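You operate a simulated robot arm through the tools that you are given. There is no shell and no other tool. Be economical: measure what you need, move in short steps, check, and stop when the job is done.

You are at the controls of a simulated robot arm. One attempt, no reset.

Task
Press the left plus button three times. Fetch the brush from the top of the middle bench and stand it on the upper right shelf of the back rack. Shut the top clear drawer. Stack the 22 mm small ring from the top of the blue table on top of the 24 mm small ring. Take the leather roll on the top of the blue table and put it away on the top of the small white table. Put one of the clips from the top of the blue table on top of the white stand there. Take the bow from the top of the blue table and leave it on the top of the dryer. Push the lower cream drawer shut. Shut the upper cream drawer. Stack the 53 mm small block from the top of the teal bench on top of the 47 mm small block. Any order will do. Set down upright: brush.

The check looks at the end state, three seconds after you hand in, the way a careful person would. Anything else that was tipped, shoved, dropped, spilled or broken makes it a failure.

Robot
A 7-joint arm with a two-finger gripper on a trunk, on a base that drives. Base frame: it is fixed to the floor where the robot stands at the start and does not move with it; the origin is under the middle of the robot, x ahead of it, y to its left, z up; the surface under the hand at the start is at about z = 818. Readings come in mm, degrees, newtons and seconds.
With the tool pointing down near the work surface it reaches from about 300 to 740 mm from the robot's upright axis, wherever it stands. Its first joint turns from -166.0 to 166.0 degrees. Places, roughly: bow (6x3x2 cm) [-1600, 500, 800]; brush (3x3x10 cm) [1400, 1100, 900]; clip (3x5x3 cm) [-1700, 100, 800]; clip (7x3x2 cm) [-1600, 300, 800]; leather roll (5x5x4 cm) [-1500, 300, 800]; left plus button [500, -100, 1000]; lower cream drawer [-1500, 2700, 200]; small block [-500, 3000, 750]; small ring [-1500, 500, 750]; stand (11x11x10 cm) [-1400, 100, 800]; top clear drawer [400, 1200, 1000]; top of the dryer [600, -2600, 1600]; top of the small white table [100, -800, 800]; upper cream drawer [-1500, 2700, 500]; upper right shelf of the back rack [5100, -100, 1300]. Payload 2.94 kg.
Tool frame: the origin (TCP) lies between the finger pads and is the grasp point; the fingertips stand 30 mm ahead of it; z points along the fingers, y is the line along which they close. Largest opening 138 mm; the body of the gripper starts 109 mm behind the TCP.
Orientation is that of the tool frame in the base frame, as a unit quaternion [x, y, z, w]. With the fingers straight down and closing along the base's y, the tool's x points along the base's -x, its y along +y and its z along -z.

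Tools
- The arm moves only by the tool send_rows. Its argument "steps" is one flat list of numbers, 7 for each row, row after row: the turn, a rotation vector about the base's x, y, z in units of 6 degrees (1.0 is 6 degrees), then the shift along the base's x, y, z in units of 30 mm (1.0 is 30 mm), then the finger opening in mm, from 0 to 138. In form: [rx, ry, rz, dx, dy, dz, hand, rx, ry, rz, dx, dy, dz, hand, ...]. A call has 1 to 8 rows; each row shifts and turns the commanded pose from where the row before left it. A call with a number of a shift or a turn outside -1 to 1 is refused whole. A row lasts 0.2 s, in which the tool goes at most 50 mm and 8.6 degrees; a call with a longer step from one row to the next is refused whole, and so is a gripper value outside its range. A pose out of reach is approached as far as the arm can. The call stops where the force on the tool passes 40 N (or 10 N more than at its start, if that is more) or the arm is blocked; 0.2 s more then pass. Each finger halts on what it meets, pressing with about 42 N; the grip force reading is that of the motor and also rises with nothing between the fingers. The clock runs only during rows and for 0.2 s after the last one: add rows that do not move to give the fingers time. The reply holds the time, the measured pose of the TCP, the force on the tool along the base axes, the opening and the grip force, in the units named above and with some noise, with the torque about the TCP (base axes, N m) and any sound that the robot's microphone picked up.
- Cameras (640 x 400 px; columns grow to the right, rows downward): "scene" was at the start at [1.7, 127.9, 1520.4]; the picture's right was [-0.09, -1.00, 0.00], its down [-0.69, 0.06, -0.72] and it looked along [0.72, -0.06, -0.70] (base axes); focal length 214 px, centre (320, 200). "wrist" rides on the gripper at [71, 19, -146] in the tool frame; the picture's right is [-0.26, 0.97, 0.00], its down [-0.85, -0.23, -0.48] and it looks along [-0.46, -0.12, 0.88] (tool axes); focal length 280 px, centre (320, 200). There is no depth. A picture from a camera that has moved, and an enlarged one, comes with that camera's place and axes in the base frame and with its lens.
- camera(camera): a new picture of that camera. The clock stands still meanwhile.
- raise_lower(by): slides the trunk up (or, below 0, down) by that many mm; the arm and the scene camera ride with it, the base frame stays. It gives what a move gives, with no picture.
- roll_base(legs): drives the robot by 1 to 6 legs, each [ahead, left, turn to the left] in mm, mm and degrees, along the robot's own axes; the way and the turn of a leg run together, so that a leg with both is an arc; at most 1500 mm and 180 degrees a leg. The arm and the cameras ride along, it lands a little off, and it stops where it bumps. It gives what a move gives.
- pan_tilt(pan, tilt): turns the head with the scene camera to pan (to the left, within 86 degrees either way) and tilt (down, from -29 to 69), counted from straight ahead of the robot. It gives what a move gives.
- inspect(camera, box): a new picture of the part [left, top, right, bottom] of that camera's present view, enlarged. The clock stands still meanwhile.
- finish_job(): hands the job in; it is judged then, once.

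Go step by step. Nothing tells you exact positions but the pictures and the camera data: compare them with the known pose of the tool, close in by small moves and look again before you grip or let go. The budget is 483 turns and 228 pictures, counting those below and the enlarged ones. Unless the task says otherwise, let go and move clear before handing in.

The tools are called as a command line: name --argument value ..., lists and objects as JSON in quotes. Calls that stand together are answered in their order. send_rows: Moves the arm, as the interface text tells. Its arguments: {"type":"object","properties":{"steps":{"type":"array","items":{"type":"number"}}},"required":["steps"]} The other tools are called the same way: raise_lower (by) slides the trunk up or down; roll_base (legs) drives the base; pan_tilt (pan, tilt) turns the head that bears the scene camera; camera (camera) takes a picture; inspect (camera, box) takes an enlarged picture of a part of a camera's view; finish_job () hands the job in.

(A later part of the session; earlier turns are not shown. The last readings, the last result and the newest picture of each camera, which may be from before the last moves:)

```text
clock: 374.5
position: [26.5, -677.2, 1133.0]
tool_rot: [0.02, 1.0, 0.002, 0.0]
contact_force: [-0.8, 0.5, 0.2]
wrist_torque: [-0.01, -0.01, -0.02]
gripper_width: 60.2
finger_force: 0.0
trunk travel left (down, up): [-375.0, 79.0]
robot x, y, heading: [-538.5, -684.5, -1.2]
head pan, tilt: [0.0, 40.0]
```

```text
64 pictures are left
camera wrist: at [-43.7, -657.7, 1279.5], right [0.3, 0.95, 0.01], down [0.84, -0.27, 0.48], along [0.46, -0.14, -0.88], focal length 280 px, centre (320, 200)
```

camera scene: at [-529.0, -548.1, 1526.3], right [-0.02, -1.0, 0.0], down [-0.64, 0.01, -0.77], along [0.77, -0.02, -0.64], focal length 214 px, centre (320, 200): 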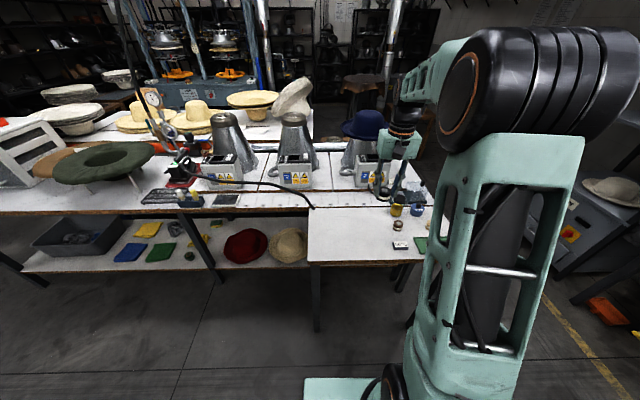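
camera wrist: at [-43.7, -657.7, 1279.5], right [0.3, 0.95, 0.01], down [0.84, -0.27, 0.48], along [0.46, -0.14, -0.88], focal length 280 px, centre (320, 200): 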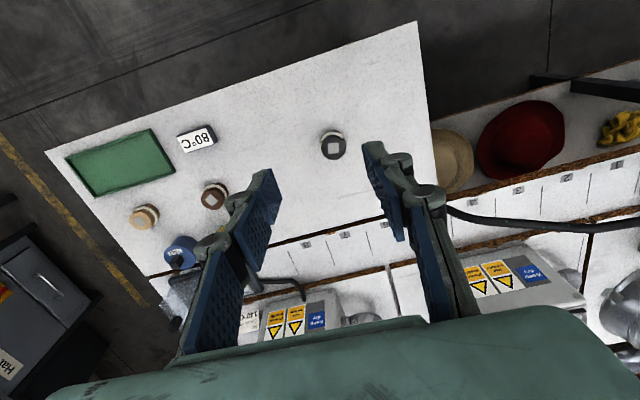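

The roll is placed. Next the 22 mm ring: drive around to the north end of the blue table.

roll_base --legs '[[-160, 0, 0], [0, 0, 91], [1100, 0, 0], [1080, 0, 0], [0, 950, 0]]'

roll_base --legs '[[0, 0, 90], [0, 0, 90]]'

pan_tilt --pan 5 --tilt 40

camera --camera "scene"

```text
clock: 398.7
position: [-1674.4, 2081.2, 1133.2]
tool_rot: [-0.702, 0.713, 0.002, -0.001]
contact_force: [0.3, 0.0, 0.0]
wrist_torque: [-0.01, 0.01, 0.0]
gripper_width: 59.9
finger_force: 0.1
trunk travel left (down, up): [-375.0, 79.0]
robot x, y, heading: [-1655.5, 1519.0, 89.9]
head pan, tilt: [0.0, 40.0]
```

```text
clock: 406.7
position: [-1640.1, 955.1, 1133.2]
tool_rot: [0.715, 0.7, 0.002, 0.001]
contact_force: [-0.6, 0.1, 0.3]
wrist_torque: [-0.02, 0.0, 0.03]
gripper_width: 60.3
finger_force: 0.2
trunk travel left (down, up): [-375.0, 79.0]
robot x, y, heading: [-1655.9, 1515.9, -90.3]
head pan, tilt: [0.0, 40.0]
```

```text
clock: 407.4
position: [-1641.5, 956.3, 1132.5]
tool_rot: [0.715, 0.699, 0.002, 0.002]
contact_force: [-0.9, -0.1, -0.1]
wrist_torque: [-0.02, 0.01, -0.02]
gripper_width: 60.1
finger_force: 0.0
trunk travel left (down, up): [-375.0, 79.0]
robot x, y, heading: [-1652.5, 1519.3, -90.4]
head pan, tilt: [5.0, 40.0]
```

```text
63 pictures are left
camera scene: at [-1513.0, 1513.0, 1526.3], right [-1.0, -0.08, 0.0], down [-0.05, 0.64, -0.77], along [0.06, -0.76, -0.64], focal length 214 px, centre (320, 200)
```

scene: 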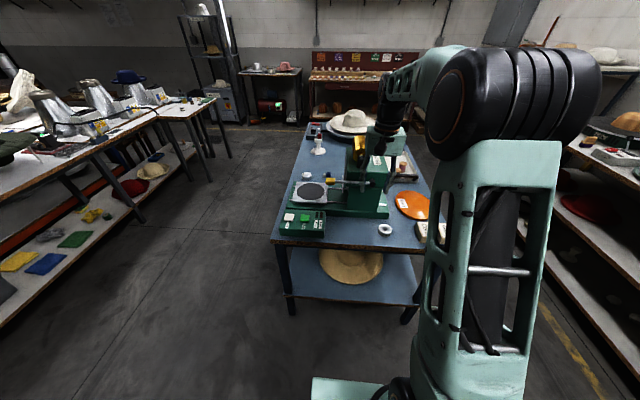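

inspect --camera "scene" --box '[270, 120, 430, 260]'

camera --camera "wrist"

```text
2.86 times, centred on (350, 190) of scene
camera zoom: at [-1513.0, 1513.0, 1526.3], right [-1.0, -0.08, 0.0], down [-0.05, 0.64, -0.77], along [0.06, -0.76, -0.64], focal length 613 px, centre (234, 229)
```

zoom: 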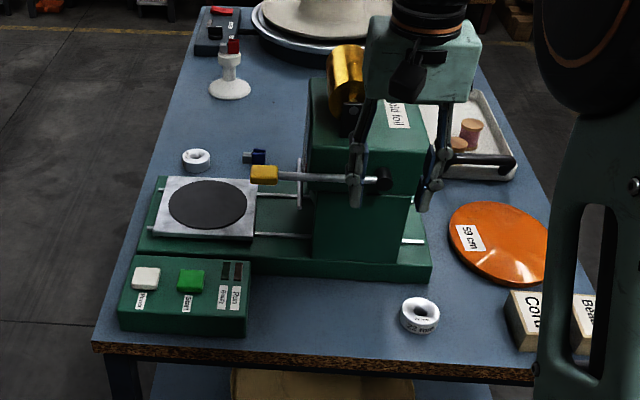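

```text
61 pictures are left
camera wrist: at [-1619.8, 1024.9, 1278.9], right [0.96, -0.28, 0.01], down [-0.25, -0.84, 0.47], along [-0.13, -0.46, -0.88], focal length 280 px, centre (320, 200)
```

wrist: 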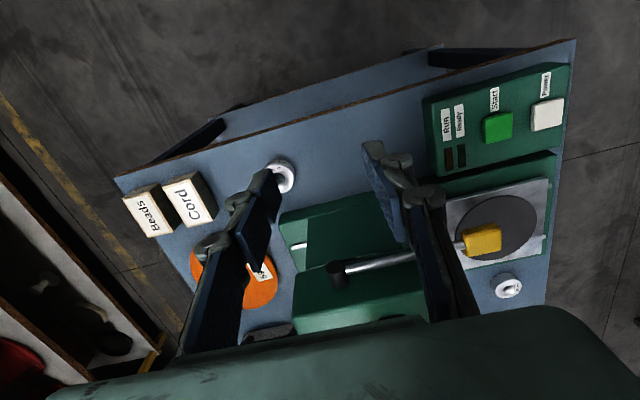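

The 22 mm ring is free at ≈[−1738,853] near the table's north edge. I go above it.

send_rows --steps '[0, 0, 0, -0.47, -0.49, -0.9, 100, 0, 0, 0, -0.47, -0.49, -0.9, 100, 0, 0, 0, -0.47, -0.49, -0.9, 100, 0, 0, 0, -0.47, -0.49, -0.9, 100, 0, 0, 0, -0.47, -0.49, -0.9, 100, 0, 0, 0, -0.47, -0.49, -0.9, 100, 0, 0, 0, -0.42, -0.49, -0.9, 100]'

camera --camera "wrist"

```text
clock: 408.9
position: [-1735.2, 850.8, 946.0]
tool_rot: [0.714, 0.7, 0.002, 0.002]
contact_force: [0.0, 0.5, -0.2]
wrist_torque: [0.02, 0.02, 0.01]
gripper_width: 99.9
finger_force: 0.0
trunk travel left (down, up): [-375.0, 79.0]
robot x, y, heading: [-1655.9, 1521.3, -90.2]
head pan, tilt: [5.0, 40.0]
```

```text
60 pictures are left
camera wrist: at [-1714.5, 920.9, 1092.3], right [0.96, -0.28, 0.01], down [-0.25, -0.84, 0.47], along [-0.13, -0.46, -0.88], focal length 280 px, centre (320, 200)
```

wrist: 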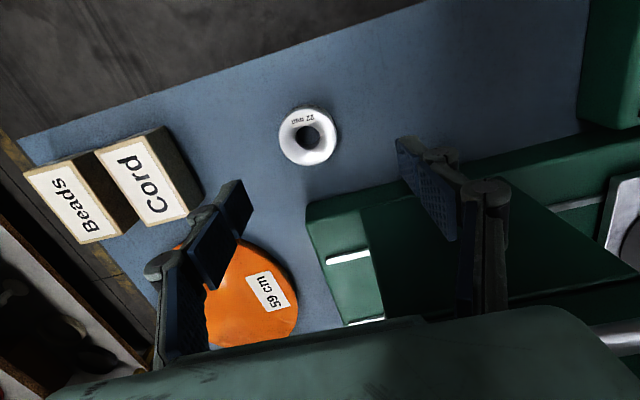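

send_rows --steps '[0, 0, 0, -0.33, 0.03, -1, 100, 0, 0, 0, 0, 0, -1, 100, 0, 0, 0, 0, 0, -1, 100, 0, 0, 0, 0, 0, -0.25, 100, 0, 0, 0, 0, 0, 0, 75, 0, 0, 0, 0, 0, 0, 75]'

inspect --camera "wrist" --box '[200, 80, 440, 230]'

```text
clock: 410.4
position: [-1747.9, 853.0, 846.5]
tool_rot: [0.715, 0.7, 0.001, 0.002]
contact_force: [0.3, 0.6, -0.4]
wrist_torque: [-0.01, -0.01, -0.01]
gripper_width: 74.9
finger_force: 0.2
trunk travel left (down, up): [-375.0, 79.0]
robot x, y, heading: [-1653.8, 1517.3, -90.5]
head pan, tilt: [5.0, 40.0]
```

```text
2.67 times, centred on (320, 155) of wrist
camera zoom: at [-1726.5, 923.0, 991.1], right [0.96, -0.28, 0.01], down [-0.25, -0.84, 0.47], along [-0.13, -0.46, -0.88], focal length 748 px, centre (320, 320)
```

zoom: 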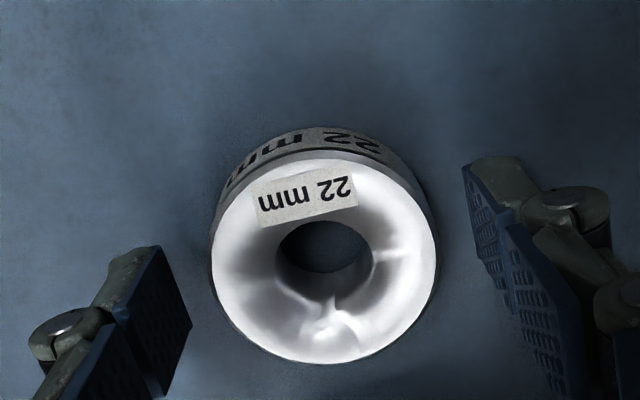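

send_rows --steps '[0, 0, 0, 0, 0.08, 0, 62, 0, 0, 0, 0, 0, 0, 50, 0, 0, 0, 0, 0, 0, 40, 0, 0, 0, 0, 0, 0, 40]'

send_rows --steps '[0, 0, 0, 0, 0.1, 0.5, 40, 0, 0, 0, 0, 0.2, 1, 40, 0, 0, 0, 0, 0.3, 1, 40, 0, 0, 0, 0.1, 0.3, 1, 40, 0, 0, 0, 0.2, 0.5, 1, 40, 0, 0, 0, 0.4, 0.5, 1, 40, 0, 0, 0, 0.4, 0.5, 1, 40, 0, 0, 0, 0.4, 0.5, 1, 40]'

send_rows --steps '[0, 0, 0, 0.5, 0.5, 1, 40, 0, 0, 0, 0.5, 0.5, 1, 40]'

inspect --camera "wrist" --box '[200, 80, 440, 230]'

```text
clock: 411.4
position: [-1746.7, 856.0, 846.1]
tool_rot: [0.715, 0.699, 0.001, 0.002]
contact_force: [1.7, -1.2, 3.1]
wrist_torque: [0.04, -0.04, 0.02]
gripper_width: 56.7
finger_force: 41.8
trunk travel left (down, up): [-375.0, 79.0]
robot x, y, heading: [-1657.0, 1517.1, -90.2]
head pan, tilt: [5.0, 40.0]
```

```text
clock: 413.1
position: [-1702.8, 942.3, 1068.1]
tool_rot: [0.714, 0.7, 0.002, 0.002]
contact_force: [0.0, 0.7, -1.0]
wrist_torque: [0.0, 0.02, 0.04]
gripper_width: 56.9
finger_force: 41.8
trunk travel left (down, up): [-375.0, 79.0]
robot x, y, heading: [-1653.8, 1520.0, -90.3]
head pan, tilt: [5.0, 40.0]
```

```text
clock: 413.8
position: [-1671.5, 973.0, 1130.1]
tool_rot: [0.715, 0.7, 0.002, 0.002]
contact_force: [-0.1, -0.7, -1.6]
wrist_torque: [0.01, 0.0, -0.01]
gripper_width: 56.6
finger_force: 42.0
trunk travel left (down, up): [-375.0, 79.0]
robot x, y, heading: [-1653.9, 1517.4, -90.2]
head pan, tilt: [5.0, 40.0]
```

```text
2.67 times, centred on (320, 155) of wrist
camera zoom: at [-1650.7, 1042.6, 1275.6], right [0.96, -0.28, 0.01], down [-0.25, -0.84, 0.47], along [-0.13, -0.46, -0.88], focal length 748 px, centre (320, 320)
```

zoom: 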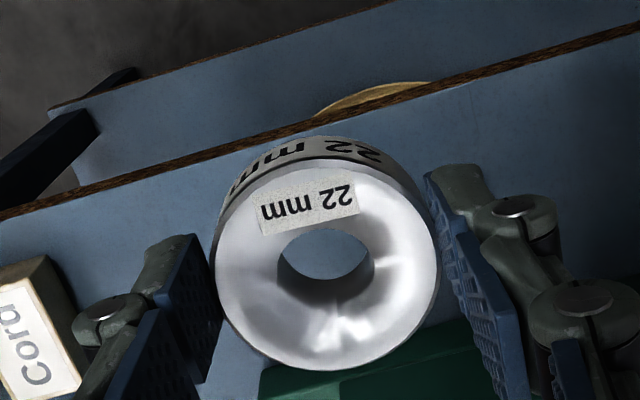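

Ring held. Drive around to the east side, facing the 24 mm ring.

roll_base --legs '[[0, 870, 0], [1080, 0, 0], [0, 0, -90], [55, 0, 0]]'

pan_tilt --pan 20 --tilt 45

camera --camera "scene"

camera --camera "wrist"

```text
clock: 431.2
position: [-1403.0, 480.5, 1129.8]
tool_rot: [1.0, -0.02, 0.001, 0.003]
contact_force: [-0.4, 0.4, -2.2]
wrist_torque: [0.03, -0.06, 0.0]
gripper_width: 56.8
finger_force: 42.1
trunk travel left (down, up): [-375.0, 79.0]
robot x, y, heading: [-858.3, 451.6, 178.6]
head pan, tilt: [5.0, 40.0]
```

```text
clock: 432.0
position: [-1401.7, 480.8, 1130.1]
tool_rot: [1.0, -0.019, 0.0, 0.002]
contact_force: [-0.3, 0.6, -1.4]
wrist_torque: [-0.01, -0.01, 0.04]
gripper_width: 56.7
finger_force: 42.6
trunk travel left (down, up): [-375.0, 79.0]
robot x, y, heading: [-856.0, 455.3, 178.5]
head pan, tilt: [20.0, 45.0]
```

```text
57 pictures are left
camera scene: at [-857.2, 290.5, 1519.0], right [-0.32, 0.95, 0.0], down [0.67, 0.22, -0.71], along [-0.67, -0.22, -0.71], focal length 214 px, centre (320, 200)
```

scene: 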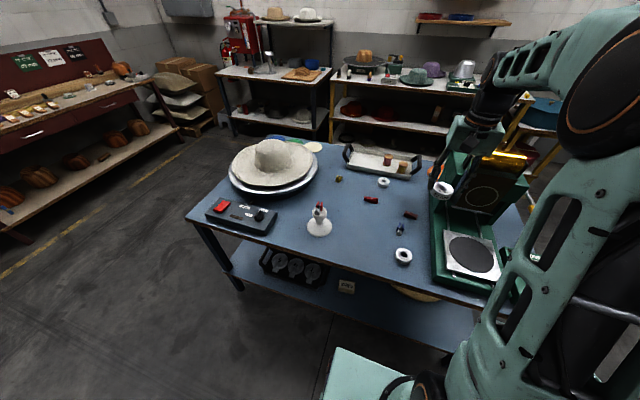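

```text
56 pictures are left
camera wrist: at [-1331.3, 457.9, 1275.0], right [-0.3, -0.95, 0.01], down [-0.84, 0.27, 0.47], along [-0.45, 0.14, -0.88], focal length 280 px, centre (320, 200)
```

wrist: 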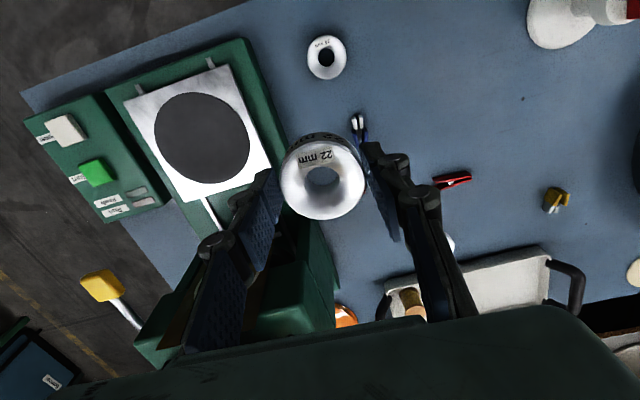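

The 24 mm ring is at ≈[−1340,449]. I move the held ring above it.

send_rows --steps '[0, 0, 0, 0.5, -0.25, -0.8, 40, 0, 0, 0, 0.5, -0.25, -0.8, 40, 0, 0, 0, 0.5, -0.25, -0.9, 40, 0, 0, 0, 0.3, -0.25, -0.9, 40, 0, 0, 0, 0.1, 0, -0.9, 40, 0, 0, 0, 0, 0, -0.9, 40, 0, 0, 0, 0, 0, -0.5, 40]'

camera --camera "wrist"

inspect --camera "scene" --box '[360, 210, 460, 280]'

```text
clock: 433.6
position: [-1345.2, 450.1, 957.3]
tool_rot: [1.0, -0.02, 0.0, 0.002]
contact_force: [-0.4, -0.1, -1.6]
wrist_torque: [0.0, -0.05, -0.04]
gripper_width: 56.6
finger_force: 41.9
trunk travel left (down, up): [-375.0, 79.0]
robot x, y, heading: [-856.8, 451.1, 178.7]
head pan, tilt: [20.0, 45.0]
```

```text
55 pictures are left
camera wrist: at [-1274.3, 427.4, 1103.7], right [-0.3, -0.95, 0.01], down [-0.84, 0.27, 0.47], along [-0.45, 0.14, -0.88], focal length 280 px, centre (320, 200)
```

wrist: 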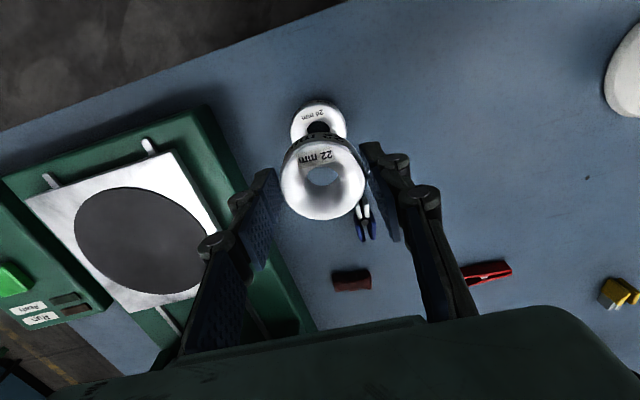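

```text
5.71 times, centred on (410, 245) of scene
camera zoom: at [-857.3, 290.4, 1519.0], right [-0.32, 0.95, 0.0], down [0.67, 0.23, -0.71], along [-0.67, -0.23, -0.71], focal length 1226 px, centre (-194, -57)
```

zoom: 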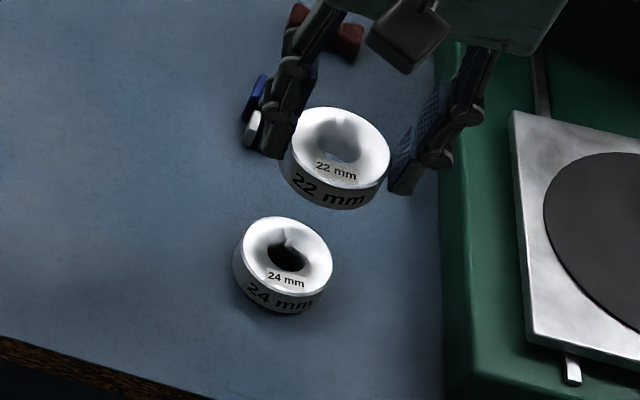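

Alignment error about (+4,+2.5) mm. Correct and lower to ~20 mm above, then recheck.

send_rows --steps '[0, 0, 0, 0.13, 0.085, -0.7, 40, 0, 0, 0, 0, 0, -0.7, 40, 0, 0, 0, 0, 0, -0.6, 40, 0, 0, 0, 0, 0, 0, 40]'

inspect --camera "wrist" --box '[220, 90, 420, 215]'

inspect --camera "scene" --box '[370, 225, 440, 275]'

```text
clock: 434.6
position: [-1339.1, 452.6, 900.0]
tool_rot: [1.0, -0.021, 0.0, 0.003]
contact_force: [1.3, 0.0, -1.4]
wrist_torque: [0.04, 0.02, -0.01]
gripper_width: 56.6
finger_force: 42.0
trunk travel left (down, up): [-375.0, 79.0]
robot x, y, heading: [-857.0, 449.1, 178.5]
head pan, tilt: [20.0, 45.0]
```

```text
3.20 times, centred on (320, 152) of wrist
camera zoom: at [-1268.5, 430.6, 1045.3], right [-0.3, -0.95, 0.01], down [-0.84, 0.27, 0.47], along [-0.45, 0.14, -0.88], focal length 897 px, centre (320, 352)
```

zoom: 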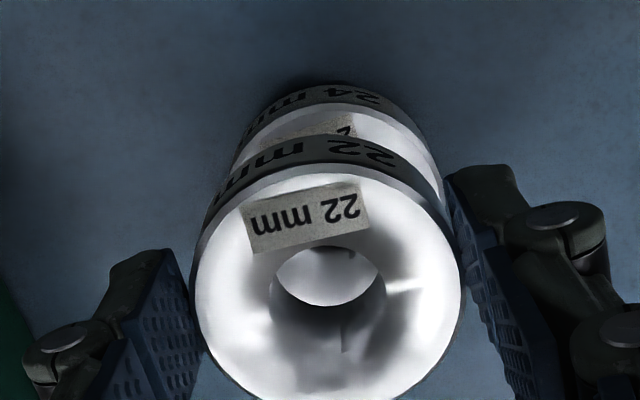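

```text
8.00 times, centred on (405, 250) of scene
camera zoom: at [-857.2, 290.4, 1519.0], right [-0.32, 0.95, 0.0], down [0.67, 0.23, -0.71], along [-0.67, -0.23, -0.71], focal length 1716 px, centre (-360, -200)
```

zoom: 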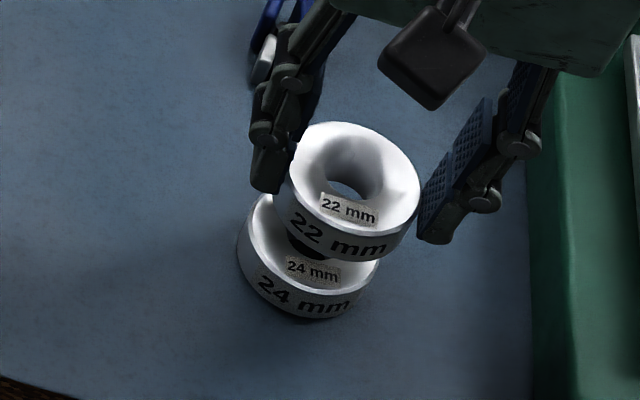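

Now the held ring is ~4 mm too far in +y. Correct (−1,−3.7) and recheck.

send_rows --steps '[0, 0, 0, -0.03, -0.125, -0.3, 40, 0, 0, 0, 0, 0, 0, 40]'

inspect --camera "wrist" --box '[220, 90, 420, 215]'

inspect --camera "scene" --box '[370, 225, 440, 275]'

```text
clock: 435.2
position: [-1342.2, 449.2, 889.2]
tool_rot: [1.0, -0.02, 0.001, 0.003]
contact_force: [-0.2, -0.2, -1.7]
wrist_torque: [0.0, -0.02, 0.02]
gripper_width: 56.6
finger_force: 41.9
trunk travel left (down, up): [-375.0, 79.0]
robot x, y, heading: [-859.7, 451.2, 178.6]
head pan, tilt: [20.0, 45.0]
```

```text
3.20 times, centred on (320, 152) of wrist
camera zoom: at [-1270.9, 426.9, 1035.4], right [-0.3, -0.95, 0.01], down [-0.84, 0.27, 0.47], along [-0.45, 0.14, -0.88], focal length 897 px, centre (320, 352)
```

zoom: 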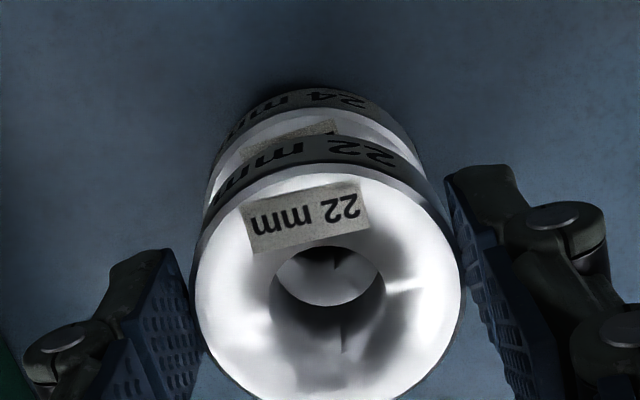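

```text
8.00 times, centred on (405, 250) of scene
camera zoom: at [-857.2, 290.4, 1519.0], right [-0.32, 0.95, 0.0], down [0.67, 0.23, -0.71], along [-0.67, -0.23, -0.71], focal length 1716 px, centre (-360, -200)
```

zoom: 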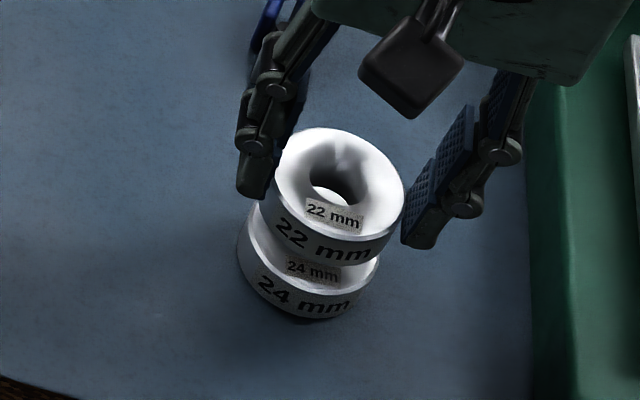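

Aligned within ~1–2 mm. Lower slowly to contact.

send_rows --steps '[0, 0, 0, 0, 0, -0.2, 40, 0, 0, 0, 0, 0, -0.1, 40, 0, 0, 0, 0, 0, -0.1, 40]'

send_rows --steps '[0, 0, 0, 0, 0, -0.07, 40, 0, 0, 0, 0, 0, -0.07, 40]'

```text
clock: 436.0
position: [-1343.0, 448.8, 879.3]
tool_rot: [1.0, -0.02, 0.0, 0.002]
contact_force: [-0.3, 0.8, -1.6]
wrist_torque: [0.02, -0.03, 0.0]
gripper_width: 56.7
finger_force: 42.0
trunk travel left (down, up): [-375.0, 79.0]
robot x, y, heading: [-859.5, 454.7, 178.4]
head pan, tilt: [20.0, 45.0]
```

```text
clock: 436.6
position: [-1344.1, 447.4, 873.7]
tool_rot: [1.0, -0.019, -0.001, 0.003]
contact_force: [-0.1, -0.1, -1.7]
wrist_torque: [-0.01, -0.02, 0.03]
gripper_width: 56.5
finger_force: 42.1
trunk travel left (down, up): [-375.0, 79.0]
robot x, y, heading: [-854.7, 454.5, 178.5]
head pan, tilt: [20.0, 45.0]
```

send_rows --steps '[0, 0, 0, 0, 0, -0.07, 40, 0, 0, 0, 0, 0, -0.07, 40]'

inspect --camera "scene" --box '[370, 225, 440, 275]'

```text
clock: 437.2
position: [-1343.4, 448.0, 871.1]
tool_rot: [1.0, -0.02, -0.002, 0.004]
contact_force: [0.2, -2.3, 9.0]
wrist_torque: [0.01, -0.02, 0.02]
gripper_width: 56.8
finger_force: 42.2
trunk travel left (down, up): [-375.0, 79.0]
robot x, y, heading: [-856.3, 448.5, 178.7]
head pan, tilt: [20.0, 45.0]
```

```text
8.00 times, centred on (405, 250) of scene
camera zoom: at [-856.1, 290.0, 1519.2], right [-0.32, 0.95, 0.0], down [0.67, 0.23, -0.71], along [-0.67, -0.22, -0.71], focal length 1716 px, centre (-360, -200)
```

zoom: 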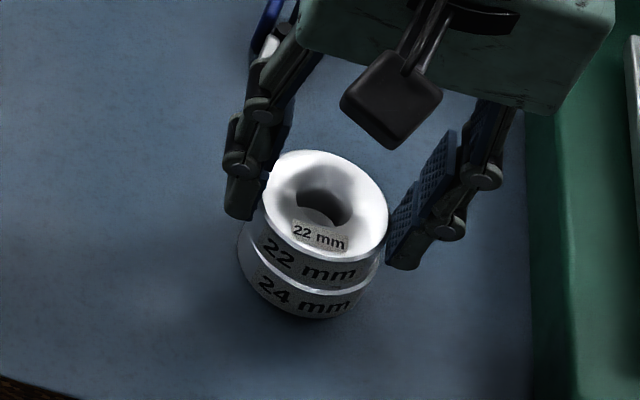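

Contact with good centring. Relieve and open.

send_rows --steps '[0, 0, 0, 0, 0, 0.07, 40, 0, 0, 0, 0, 0, 0, 58, 0, 0, 0, 0, 0, 0, 62, 0, 0, 0, 0, 0, 0, 72, 0, 0, 0, 0, 0, 0, 85, 0, 0, 0, 0, 0, 0, 85]'

inspect --camera "wrist" --box '[220, 90, 420, 215]'

```text
clock: 438.6
position: [-1341.5, 449.2, 871.8]
tool_rot: [1.0, -0.021, 0.0, 0.002]
contact_force: [-0.1, 0.6, -0.6]
wrist_torque: [0.03, 0.01, -0.04]
gripper_width: 84.8
finger_force: 0.1
trunk travel left (down, up): [-375.0, 79.0]
robot x, y, heading: [-856.4, 454.7, 178.8]
head pan, tilt: [20.0, 45.0]
```

```text
3.20 times, centred on (320, 152) of wrist
camera zoom: at [-1270.8, 426.9, 1016.8], right [-0.3, -0.95, 0.01], down [-0.84, 0.27, 0.47], along [-0.45, 0.14, -0.88], focal length 897 px, centre (320, 352)
```

zoom: 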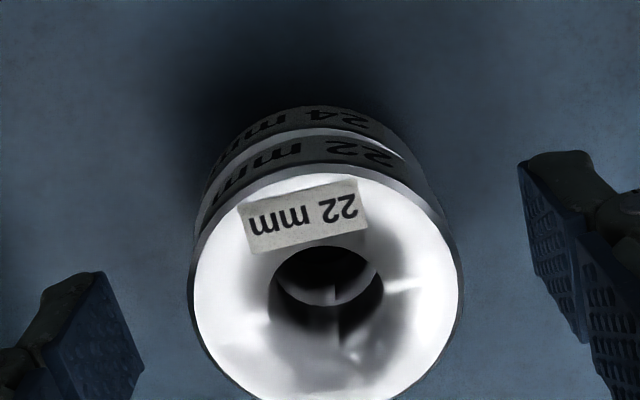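

Rings are stacked. I rise and move toward the bow to look.

send_rows --steps '[0, 0, 0, 0, 0, 0.6, 85, 0, 0, 0, 0, 0, 1, 85, 0, 0, 0, 0, 0, 1, 85, 0, 0, 0, -0.3, 0, 1, 85, 0, 0, 0, -0.8, -0.1, 0.8, 85, 0, 0, 0, -1, -0.1, 0.3, 85, 0, 0, 0, -1, -0.1, 0, 85, 0, 0, 0, -1, -0.1, 0, 85]'

camera --camera "wrist"

inspect --camera "scene" --box '[360, 130, 540, 300]'

```text
clock: 440.4
position: [-1464.5, 436.6, 1013.1]
tool_rot: [1.0, -0.02, 0.0, 0.003]
contact_force: [0.8, 0.4, 0.0]
wrist_torque: [0.0, -0.01, 0.01]
gripper_width: 84.9
finger_force: 0.2
trunk travel left (down, up): [-375.0, 79.0]
robot x, y, heading: [-861.7, 455.1, 178.6]
head pan, tilt: [20.0, 45.0]
```

```text
47 pictures are left
camera wrist: at [-1394.6, 414.6, 1158.2], right [-0.3, -0.95, 0.01], down [-0.84, 0.27, 0.47], along [-0.45, 0.14, -0.88], focal length 280 px, centre (320, 200)
```

wrist: 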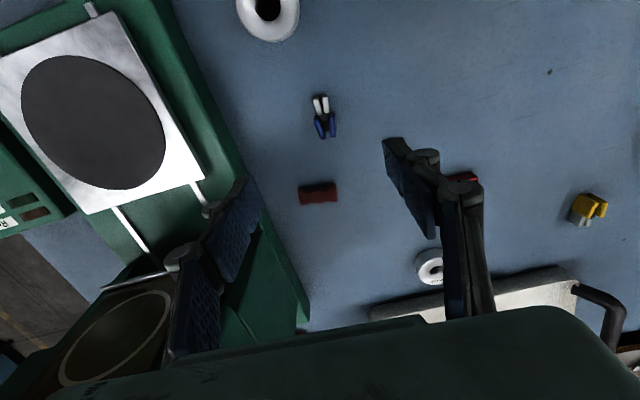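

```text
2.35 times, centred on (450, 215) of scene
camera zoom: at [-857.5, 290.4, 1519.0], right [-0.32, 0.95, 0.0], down [0.67, 0.22, -0.71], along [-0.67, -0.22, -0.71], focal length 505 px, centre (14, 165)
```

zoom: 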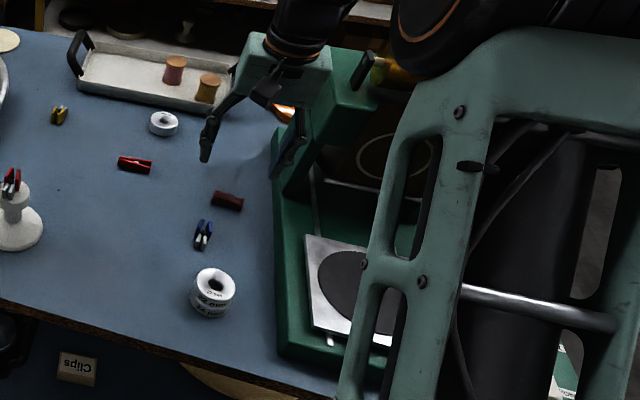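

The bow lies along y at [−1554,465]. Since the dryer top is at z≈1600, I tilt the hand 30° forward and go to it.

send_rows --steps '[0, 0.833, 0, -0.4, 0.16, -0.2, 90, 0, 0.833, 0, -0.4, 0.16, -0.2, 90, 0, 0.833, 0, -0.4, 0.16, -0.2, 90, 0, 0.833, 0, -0.4, 0.16, -0.4, 90, 0, 0.833, 0, -0.4, 0.16, -0.5, 90, 0, 0.833, 0, -0.4, 0.15, -0.6, 90, 0, 0, 0, 0, 0, 0, 90]'

camera --camera "wrist"

```text
clock: 442.0
position: [-1535.5, 465.6, 948.5]
tool_rot: [0.966, -0.019, -0.259, 0.008]
contact_force: [-1.3, -0.1, 0.5]
wrist_torque: [0.05, 0.05, 0.04]
gripper_width: 89.8
finger_force: 0.0
trunk travel left (down, up): [-375.0, 79.0]
robot x, y, heading: [-855.8, 455.1, 178.5]
head pan, tilt: [20.0, 45.0]
```

```text
45 pictures are left
camera wrist: at [-1401.5, 443.0, 1039.3], right [-0.26, -0.95, 0.16], down [-0.49, 0.27, 0.83], along [-0.83, 0.14, -0.53], focal length 280 px, centre (320, 200)
```

wrist: 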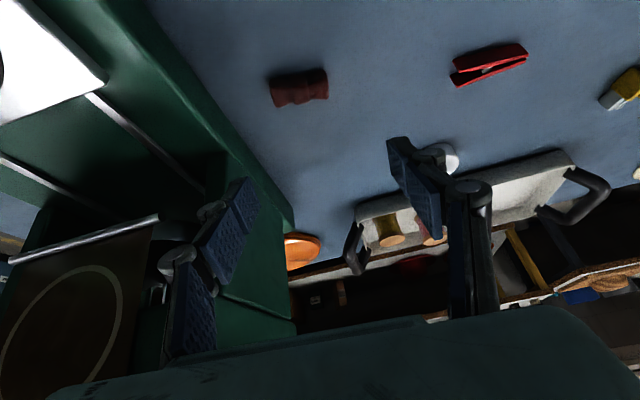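

send_rows --steps '[0, 0, 0, -0.1, 0.1, -0.9, 90, 0, 0, 0, -0.1, 0, -0.9, 90, 0, 0, 0, 0, 0, -0.9, 90, 0, 0, 0, 0, 0, -0.6, 90, 0, 0, 0, 0, 0, 0, 75]'

inspect --camera "wrist" --box '[180, 60, 460, 235]'

```text
clock: 443.2
position: [-1543.2, 467.5, 849.9]
tool_rot: [0.966, -0.019, -0.259, 0.009]
contact_force: [0.0, -0.7, 1.2]
wrist_torque: [0.0, 0.01, -0.01]
gripper_width: 75.1
finger_force: 0.0
trunk travel left (down, up): [-375.0, 79.0]
robot x, y, heading: [-857.4, 453.6, 178.6]
head pan, tilt: [20.0, 45.0]
```

```text
2.29 times, centred on (320, 148) of wrist
camera zoom: at [-1408.4, 445.4, 941.1], right [-0.26, -0.95, 0.16], down [-0.49, 0.27, 0.83], along [-0.83, 0.14, -0.53], focal length 641 px, centre (320, 320)
```

zoom: 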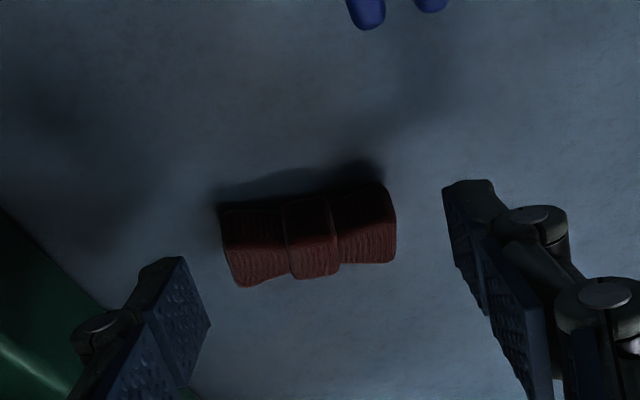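

The bow lies between the fingertips. Close.

send_rows --steps '[0, 0, 0, 0, 0, -0.05, 62, 0, 0, 0, 0, 0, 0, 52, 0, 0, 0, 0, 0, 0, 40, 0, 0, 0, 0, 0, 0, 40]'

send_rows --steps '[0, 0, 0, 0, 0, 0.4, 40, 0, 0, 0, 0, 0, 0.8, 40, 0, 0, 0, 0, 0, 1, 40, 0, 0, 0, 0.2, 0, 1, 40, 0, 0, 0, 0.4, 0, 1, 40, 0, 0, 0, 0.4, 0, 1, 40, 0, 0, 0, 0.4, 0, 1, 40, 0, 0, 0, 0.4, 0, 1, 40]'

inspect --camera "wrist" --box '[180, 60, 460, 235]'

```text
clock: 444.2
position: [-1542.0, 468.3, 849.2]
tool_rot: [0.966, -0.018, -0.259, 0.009]
contact_force: [0.2, 1.2, 0.7]
wrist_torque: [0.02, 0.04, 0.02]
gripper_width: 40.7
finger_force: 1.0
trunk travel left (down, up): [-375.0, 79.0]
robot x, y, heading: [-858.3, 452.3, 178.7]
head pan, tilt: [20.0, 45.0]
```

```text
clock: 446.0
position: [-1488.0, 471.2, 1065.0]
tool_rot: [0.966, -0.018, -0.259, 0.008]
contact_force: [0.1, 0.8, 0.4]
wrist_torque: [0.05, 0.02, -0.03]
gripper_width: 40.1
finger_force: 0.1
trunk travel left (down, up): [-375.0, 79.0]
robot x, y, heading: [-855.1, 452.5, 178.9]
head pan, tilt: [20.0, 45.0]
```

```text
2.29 times, centred on (320, 148) of wrist
camera zoom: at [-1353.5, 448.2, 1156.4], right [-0.26, -0.95, 0.16], down [-0.49, 0.27, 0.83], along [-0.83, 0.14, -0.54], focal length 641 px, centre (320, 320)
```

zoom: 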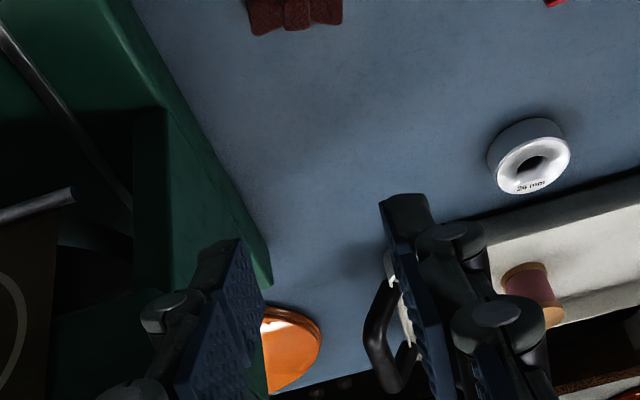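

I commanded 40 mm which only touched the bow. I go back down and close further.

send_rows --steps '[0, 0, 0, -0.4, 0, -1, 75, 0, 0, 0, -0.4, 0, -1, 75, 0, 0, 0, -0.4, 0, -1, 75, 0, 0, 0, -0.4, 0, -1, 75, 0, 0, 0, -0.2, 0, -1, 75, 0, 0, 0, 0, 0, -1, 75, 0, 0, 0, 0, 0, -0.8, 75, 0, 0, 0, 0, 0, -0.4, 75]'

inspect --camera "wrist" --box '[180, 60, 460, 235]'

```text
clock: 447.8
position: [-1544.2, 470.1, 847.8]
tool_rot: [0.966, -0.019, -0.26, 0.008]
contact_force: [0.0, 0.2, 0.6]
wrist_torque: [0.03, -0.01, -0.03]
gripper_width: 74.7
finger_force: 0.0
trunk travel left (down, up): [-375.0, 79.0]
robot x, y, heading: [-856.7, 451.5, 178.5]
head pan, tilt: [20.0, 45.0]
```

```text
2.29 times, centred on (320, 148) of wrist
camera zoom: at [-1409.4, 447.8, 938.1], right [-0.26, -0.95, 0.16], down [-0.49, 0.27, 0.83], along [-0.83, 0.14, -0.53], focal length 641 px, centre (320, 320)
```

zoom: 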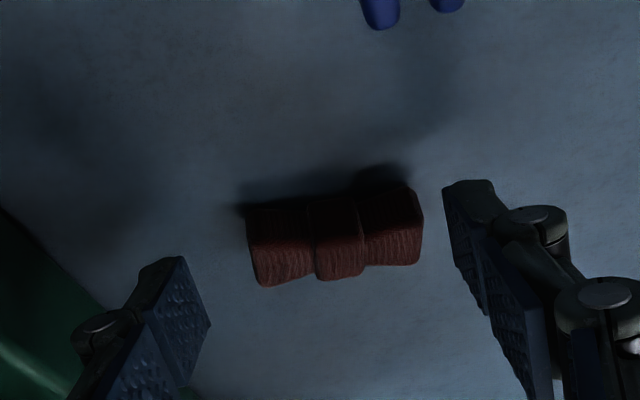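

send_rows --steps '[0, 0, 0, 0, -0.15, 0, 60, 0, 0, 0, 0, 0, 0, 45, 0, 0, 0, 0, 0, 0, 30, 0, 0, 0, 0, 0, 0, 15, 0, 0, 0, 0, 0, 0, 15, 0, 0, 0, 0, 0, 0, 15]'

inspect --camera "wrist" --box '[180, 60, 460, 235]'

```text
clock: 449.2
position: [-1542.6, 464.1, 847.5]
tool_rot: [0.966, -0.019, -0.259, 0.008]
contact_force: [0.4, -0.3, 1.5]
wrist_torque: [-0.01, 0.0, -0.01]
gripper_width: 15.2
finger_force: 0.0
trunk travel left (down, up): [-375.0, 79.0]
robot x, y, heading: [-859.0, 455.9, 178.6]
head pan, tilt: [20.0, 45.0]
```

```text
2.29 times, centred on (320, 148) of wrist
camera zoom: at [-1409.1, 443.1, 938.6], right [-0.26, -0.95, 0.16], down [-0.49, 0.27, 0.83], along [-0.83, 0.14, -0.54], focal length 641 px, centre (320, 320)
```

zoom: 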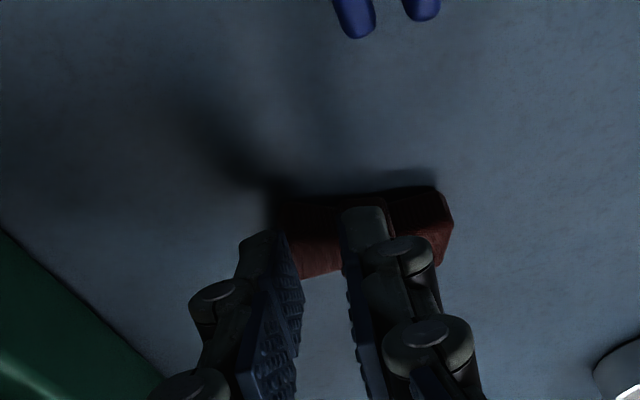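

The fingers closed just above the bow: the table is nearer z≈800. The bow is now at ≈[−1566,452]; I open, re-centre and go lower.

send_rows --steps '[0, 0, 0, 0, 0, 0.7, 40, 0, 0, 0, -0.2, -0.2, 0.3, 75, 0, 0, 0, -0.15, -0.2, 0, 75, 0, 0, 0, 0, 0, 0, 75]'

inspect --camera "wrist" --box '[180, 60, 460, 235]'

```text
clock: 450.2
position: [-1552.4, 452.2, 878.2]
tool_rot: [0.966, -0.02, -0.259, 0.008]
contact_force: [0.1, -0.8, -0.2]
wrist_torque: [-0.01, 0.03, 0.01]
gripper_width: 75.0
finger_force: 0.1
trunk travel left (down, up): [-375.0, 79.0]
robot x, y, heading: [-860.8, 456.2, 178.7]
head pan, tilt: [20.0, 45.0]
```

```text
2.29 times, centred on (320, 148) of wrist
camera zoom: at [-1418.5, 430.2, 968.8], right [-0.26, -0.95, 0.16], down [-0.49, 0.27, 0.83], along [-0.83, 0.14, -0.54], focal length 641 px, centre (320, 320)
```

zoom: 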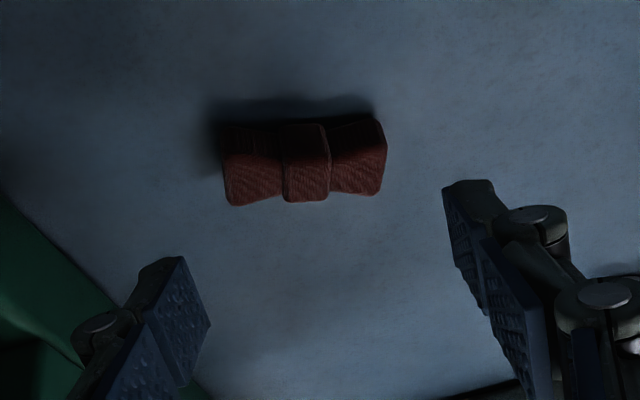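

send_rows --steps '[0, 0, 0, -0.2, -0.03, -0.6, 75, 0, 0, 0, 0, 0, -0.5, 75, 0, 0, 0, 0, 0, -0.2, 75, 0, 0, 0, 0, 0, -0.1, 75]'

inspect --camera "wrist" --box '[180, 60, 460, 235]'

```text
clock: 451.2
position: [-1560.1, 450.9, 836.9]
tool_rot: [0.966, -0.019, -0.258, 0.007]
contact_force: [-0.4, -0.2, -0.5]
wrist_torque: [0.02, -0.03, 0.02]
gripper_width: 74.9
finger_force: 0.0
trunk travel left (down, up): [-375.0, 79.0]
robot x, y, heading: [-857.0, 454.7, 178.7]
head pan, tilt: [20.0, 45.0]
```

```text
2.29 times, centred on (320, 148) of wrist
camera zoom: at [-1425.0, 428.4, 927.6], right [-0.26, -0.95, 0.16], down [-0.49, 0.27, 0.83], along [-0.83, 0.14, -0.54], focal length 641 px, centre (320, 320)
```

zoom: 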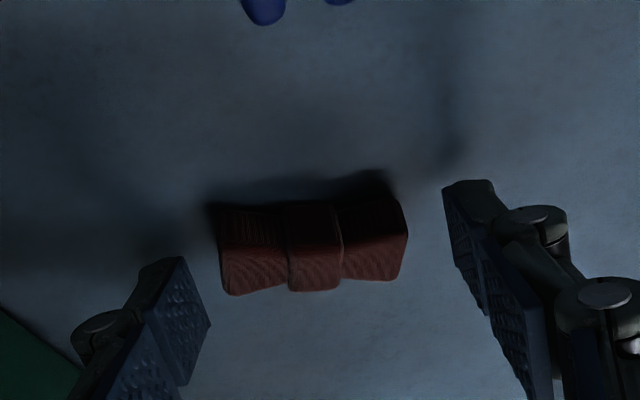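

Bow centre triangulates to [−1571,451,807]. Lower 3 mm more and close.

send_rows --steps '[0, 0, 0, 0, 0, -0.1, 75, 0, 0, 0, 0, 0, 0, 55, 0, 0, 0, 0, 0, 0, 42, 0, 0, 0, 0, 0, 0, 30, 0, 0, 0, 0, 0, 0, 15, 0, 0, 0, 0, 0, 0, 15]'

inspect --camera "wrist" --box '[180, 60, 460, 235]'

```text
clock: 452.6
position: [-1558.6, 451.0, 833.8]
tool_rot: [0.965, -0.019, -0.26, 0.008]
contact_force: [0.0, 0.6, 0.5]
wrist_torque: [0.0, 0.02, -0.04]
gripper_width: 56.5
finger_force: 42.0
trunk travel left (down, up): [-375.0, 79.0]
robot x, y, heading: [-854.5, 453.2, 178.7]
head pan, tilt: [20.0, 45.0]
```

```text
2.29 times, centred on (320, 148) of wrist
camera zoom: at [-1424.5, 428.9, 924.7], right [-0.26, -0.95, 0.16], down [-0.49, 0.27, 0.83], along [-0.83, 0.14, -0.54], focal length 641 px, centre (320, 320)
```

zoom: 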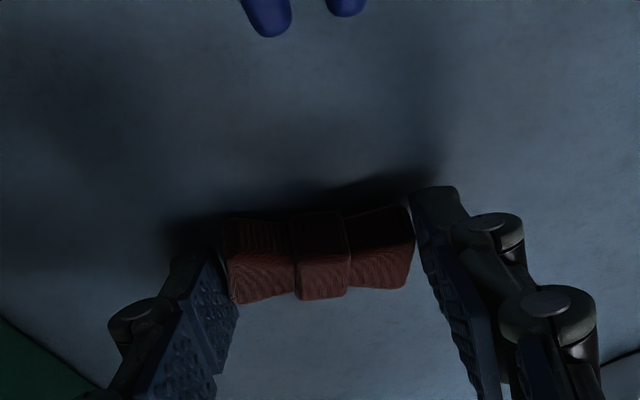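

Gripped at 56.5 mm with full force. Lift and check.

send_rows --steps '[0, 0, 0, 0, 0, 0.3, 15, 0, 0, 0, 0, 0, 0.6, 15, 0, 0, 0, 0, 0, 1, 15, 0, 0, 0, 0.2, 0, 1, 15, 0, 0, 0, 0.3, 0, 1, 15, 0, 0, 0, 0.3, 0, 1, 15, 0, 0, 0, 0.3, 0, 1, 15, 0, 0, 0, 0.3, 0, 1, 15]'

inspect --camera "wrist" --box '[180, 60, 460, 235]'

```text
clock: 454.4
position: [-1514.8, 451.4, 1039.8]
tool_rot: [0.966, -0.019, -0.258, 0.008]
contact_force: [0.2, 0.4, -0.3]
wrist_torque: [-0.01, 0.0, -0.01]
gripper_width: 56.3
finger_force: 42.6
trunk travel left (down, up): [-375.0, 79.0]
robot x, y, heading: [-853.9, 451.5, 178.6]
head pan, tilt: [20.0, 45.0]
```

```text
2.29 times, centred on (320, 148) of wrist
camera zoom: at [-1381.1, 430.5, 1131.0], right [-0.26, -0.95, 0.16], down [-0.49, 0.27, 0.83], along [-0.83, 0.14, -0.54], focal length 641 px, centre (320, 320)
```

zoom: 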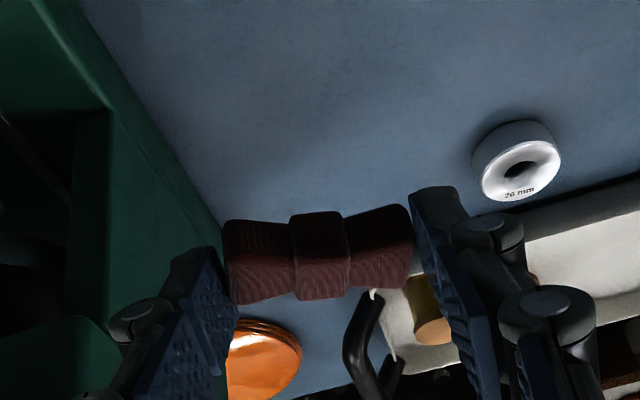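

Bow is held firmly. Raise and drive toward the dryer, staying west of the white table first.

send_rows --steps '[0, 0, 0, 0.5, 0, 1, 15, 0, 0, 0, 0.5, 0, 1, 15, 0, 0, 0, 0.5, 0, 1, 15, 0, 0, 0, 0.5, 0, 1, 15]'

roll_base --legs '[[-250, 0, 0], [0, 0, 91.4], [1000, 0, 0], [1000, 0, 0]]'

pan_tilt --pan 40 --tilt 15

camera --camera "scene"

```text
clock: 455.4
position: [-1454.7, 451.4, 1162.7]
tool_rot: [0.966, -0.019, -0.259, 0.009]
contact_force: [0.0, -0.1, -0.4]
wrist_torque: [0.0, 0.02, -0.03]
gripper_width: 56.5
finger_force: 42.5
trunk travel left (down, up): [-375.0, 79.0]
robot x, y, heading: [-859.0, 451.3, 178.7]
head pan, tilt: [20.0, 45.0]
```

```text
clock: 470.5
position: [-579.5, -2118.3, 1161.5]
tool_rot: [0.685, 0.681, -0.175, 0.192]
contact_force: [0.4, 0.0, -0.2]
wrist_torque: [0.01, 0.01, 0.01]
gripper_width: 54.0
finger_force: 41.8
trunk travel left (down, up): [-375.0, 79.0]
robot x, y, heading: [-597.8, -1519.5, -89.5]
head pan, tilt: [20.0, 45.0]
```

```text
clock: 471.4
position: [-578.8, -2118.3, 1161.2]
tool_rot: [0.684, 0.681, -0.174, 0.193]
contact_force: [-0.7, -0.1, -0.5]
wrist_torque: [0.03, 0.01, -0.06]
gripper_width: 53.9
finger_force: 42.6
trunk travel left (down, up): [-375.0, 79.0]
robot x, y, heading: [-602.1, -1521.4, -89.3]
head pan, tilt: [40.0, 15.0]
```

```text
36 pictures are left
camera scene: at [-406.6, -1508.6, 1565.8], right [-0.76, -0.65, 0.0], down [-0.17, 0.2, -0.97], along [0.63, -0.73, -0.26], focal length 214 px, centre (320, 200)
```

scene: 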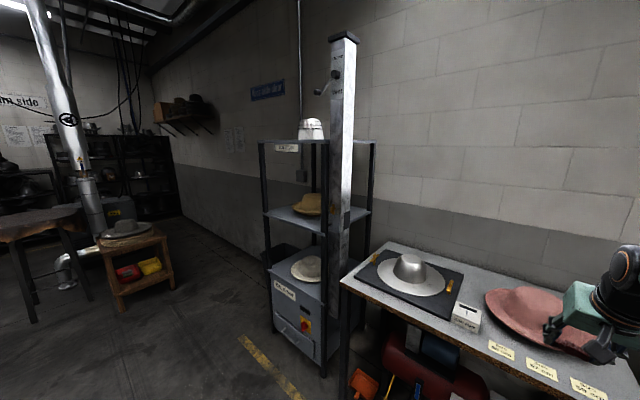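

The dryer rack is at x≈320–880, front y≈−2380, top shelf z≈1600 with a silver block in the middle. I strafe left in front of it and look.

roll_base --legs '[[0, 1280, -0.7]]'

pan_tilt --pan 0 --tilt 10

camera --camera "scene"

inspect --camera "wrist" --box '[180, 60, 460, 235]'

```text
clock: 482.9
position: [731.4, -2075.0, 1162.2]
tool_rot: [0.668, 0.697, -0.17, 0.197]
contact_force: [0.3, 0.2, 0.2]
wrist_torque: [0.0, -0.02, -0.03]
gripper_width: 52.5
finger_force: 41.9
trunk travel left (down, up): [-375.0, 79.0]
robot x, y, heading: [681.0, -1476.9, -86.8]
head pan, tilt: [40.0, 15.0]
```

```text
clock: 484.0
position: [731.5, -2074.1, 1162.3]
tool_rot: [0.668, 0.697, -0.169, 0.196]
contact_force: [-0.7, 0.4, -0.4]
wrist_torque: [0.05, 0.0, 0.0]
gripper_width: 52.6
finger_force: 41.6
trunk travel left (down, up): [-375.0, 79.0]
robot x, y, heading: [679.1, -1476.9, -86.8]
head pan, tilt: [0.0, 10.0]
```

```text
35 pictures are left
camera scene: at [816.2, -1482.0, 1574.0], right [-1.0, -0.06, 0.0], down [-0.01, 0.17, -0.98], along [0.06, -0.98, -0.17], focal length 214 px, centre (320, 200)
```

scene: 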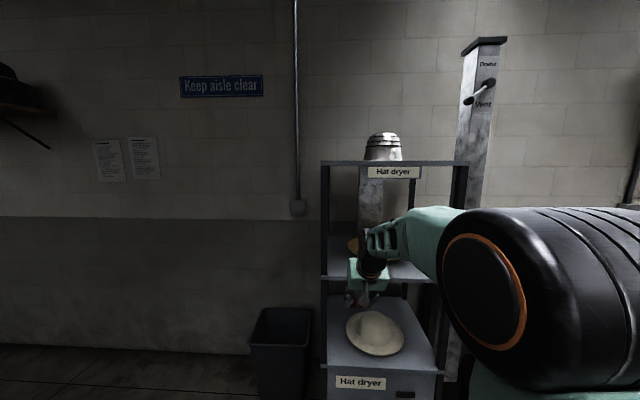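

```text
2.29 times, centred on (320, 148) of wrist
camera zoom: at [742.2, -1940.5, 1253.6], right [0.97, -0.18, 0.16], down [-0.23, -0.51, 0.83], along [-0.07, -0.84, -0.54], focal length 641 px, centre (320, 320)
```

zoom: 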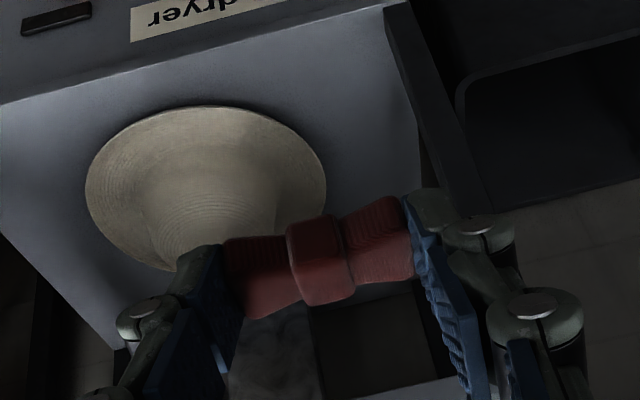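

The bow is still held. The top shelf is at z≈1580, with a silver block in its centre; free space is on the left part (x≈650–850). I raise trunk and arm before approaching.

raise_lower --by 78

send_rows --steps '[0, 0, 0, 0, 0.1, 1, 15, 0, 0, 0, 0, 0.1, 1, 15, 0, 0, 0, 0, 0.1, 1, 15, 0, 0, 0, 0, 0.1, 1, 15, 0, 0, 0, 0, 0.1, 1, 15, 0, 0, 0, 0, 0.1, 1, 15, 0, 0, 0, 0, 0.1, 1, 15, 0, 0, 0, 0, 0.1, 1, 15]'

send_rows --steps '[0, 0, 0, 0, 0.1, 1, 15, 0, 0, 0, 0, 0.1, 1, 15, 0, 0, 0, 0, 0.1, 1, 15, 0, 0, 0, 0, 0.1, 1, 15, 0, 0, 0, 0, 0.1, 1, 15, 0, 0, 0, 0, 0, 1, 15, 0, 0, 0, 0, 0, 1, 15]'

```text
clock: 485.1
position: [731.7, -2074.4, 1241.0]
tool_rot: [0.668, 0.698, -0.17, 0.196]
contact_force: [-0.3, 0.0, 0.5]
wrist_torque: [0.0, -0.04, 0.01]
gripper_width: 52.4
finger_force: 42.0
trunk travel left (down, up): [-453.0, 1.0]
robot x, y, heading: [679.7, -1479.6, -87.0]
head pan, tilt: [0.0, 10.0]
```

```text
clock: 486.9
position: [730.5, -2050.7, 1480.2]
tool_rot: [0.668, 0.698, -0.168, 0.195]
contact_force: [-0.4, 0.0, 0.5]
wrist_torque: [-0.03, 0.01, -0.03]
gripper_width: 52.5
finger_force: 42.0
trunk travel left (down, up): [-453.0, 1.0]
robot x, y, heading: [683.3, -1478.2, -86.5]
head pan, tilt: [0.0, 10.0]
```

```text
clock: 488.5
position: [729.0, -2015.9, 1603.7]
tool_rot: [0.668, 0.698, -0.169, 0.195]
contact_force: [0.8, 0.0, 0.6]
wrist_torque: [0.05, 0.01, -0.01]
gripper_width: 52.5
finger_force: 42.6
out of reach, approached as far as the arm can: row 4, 5, 6, 7
trunk travel left (down, up): [-453.0, 1.0]
robot x, y, heading: [682.6, -1480.4, -86.8]
head pan, tilt: [0.0, 10.0]
```

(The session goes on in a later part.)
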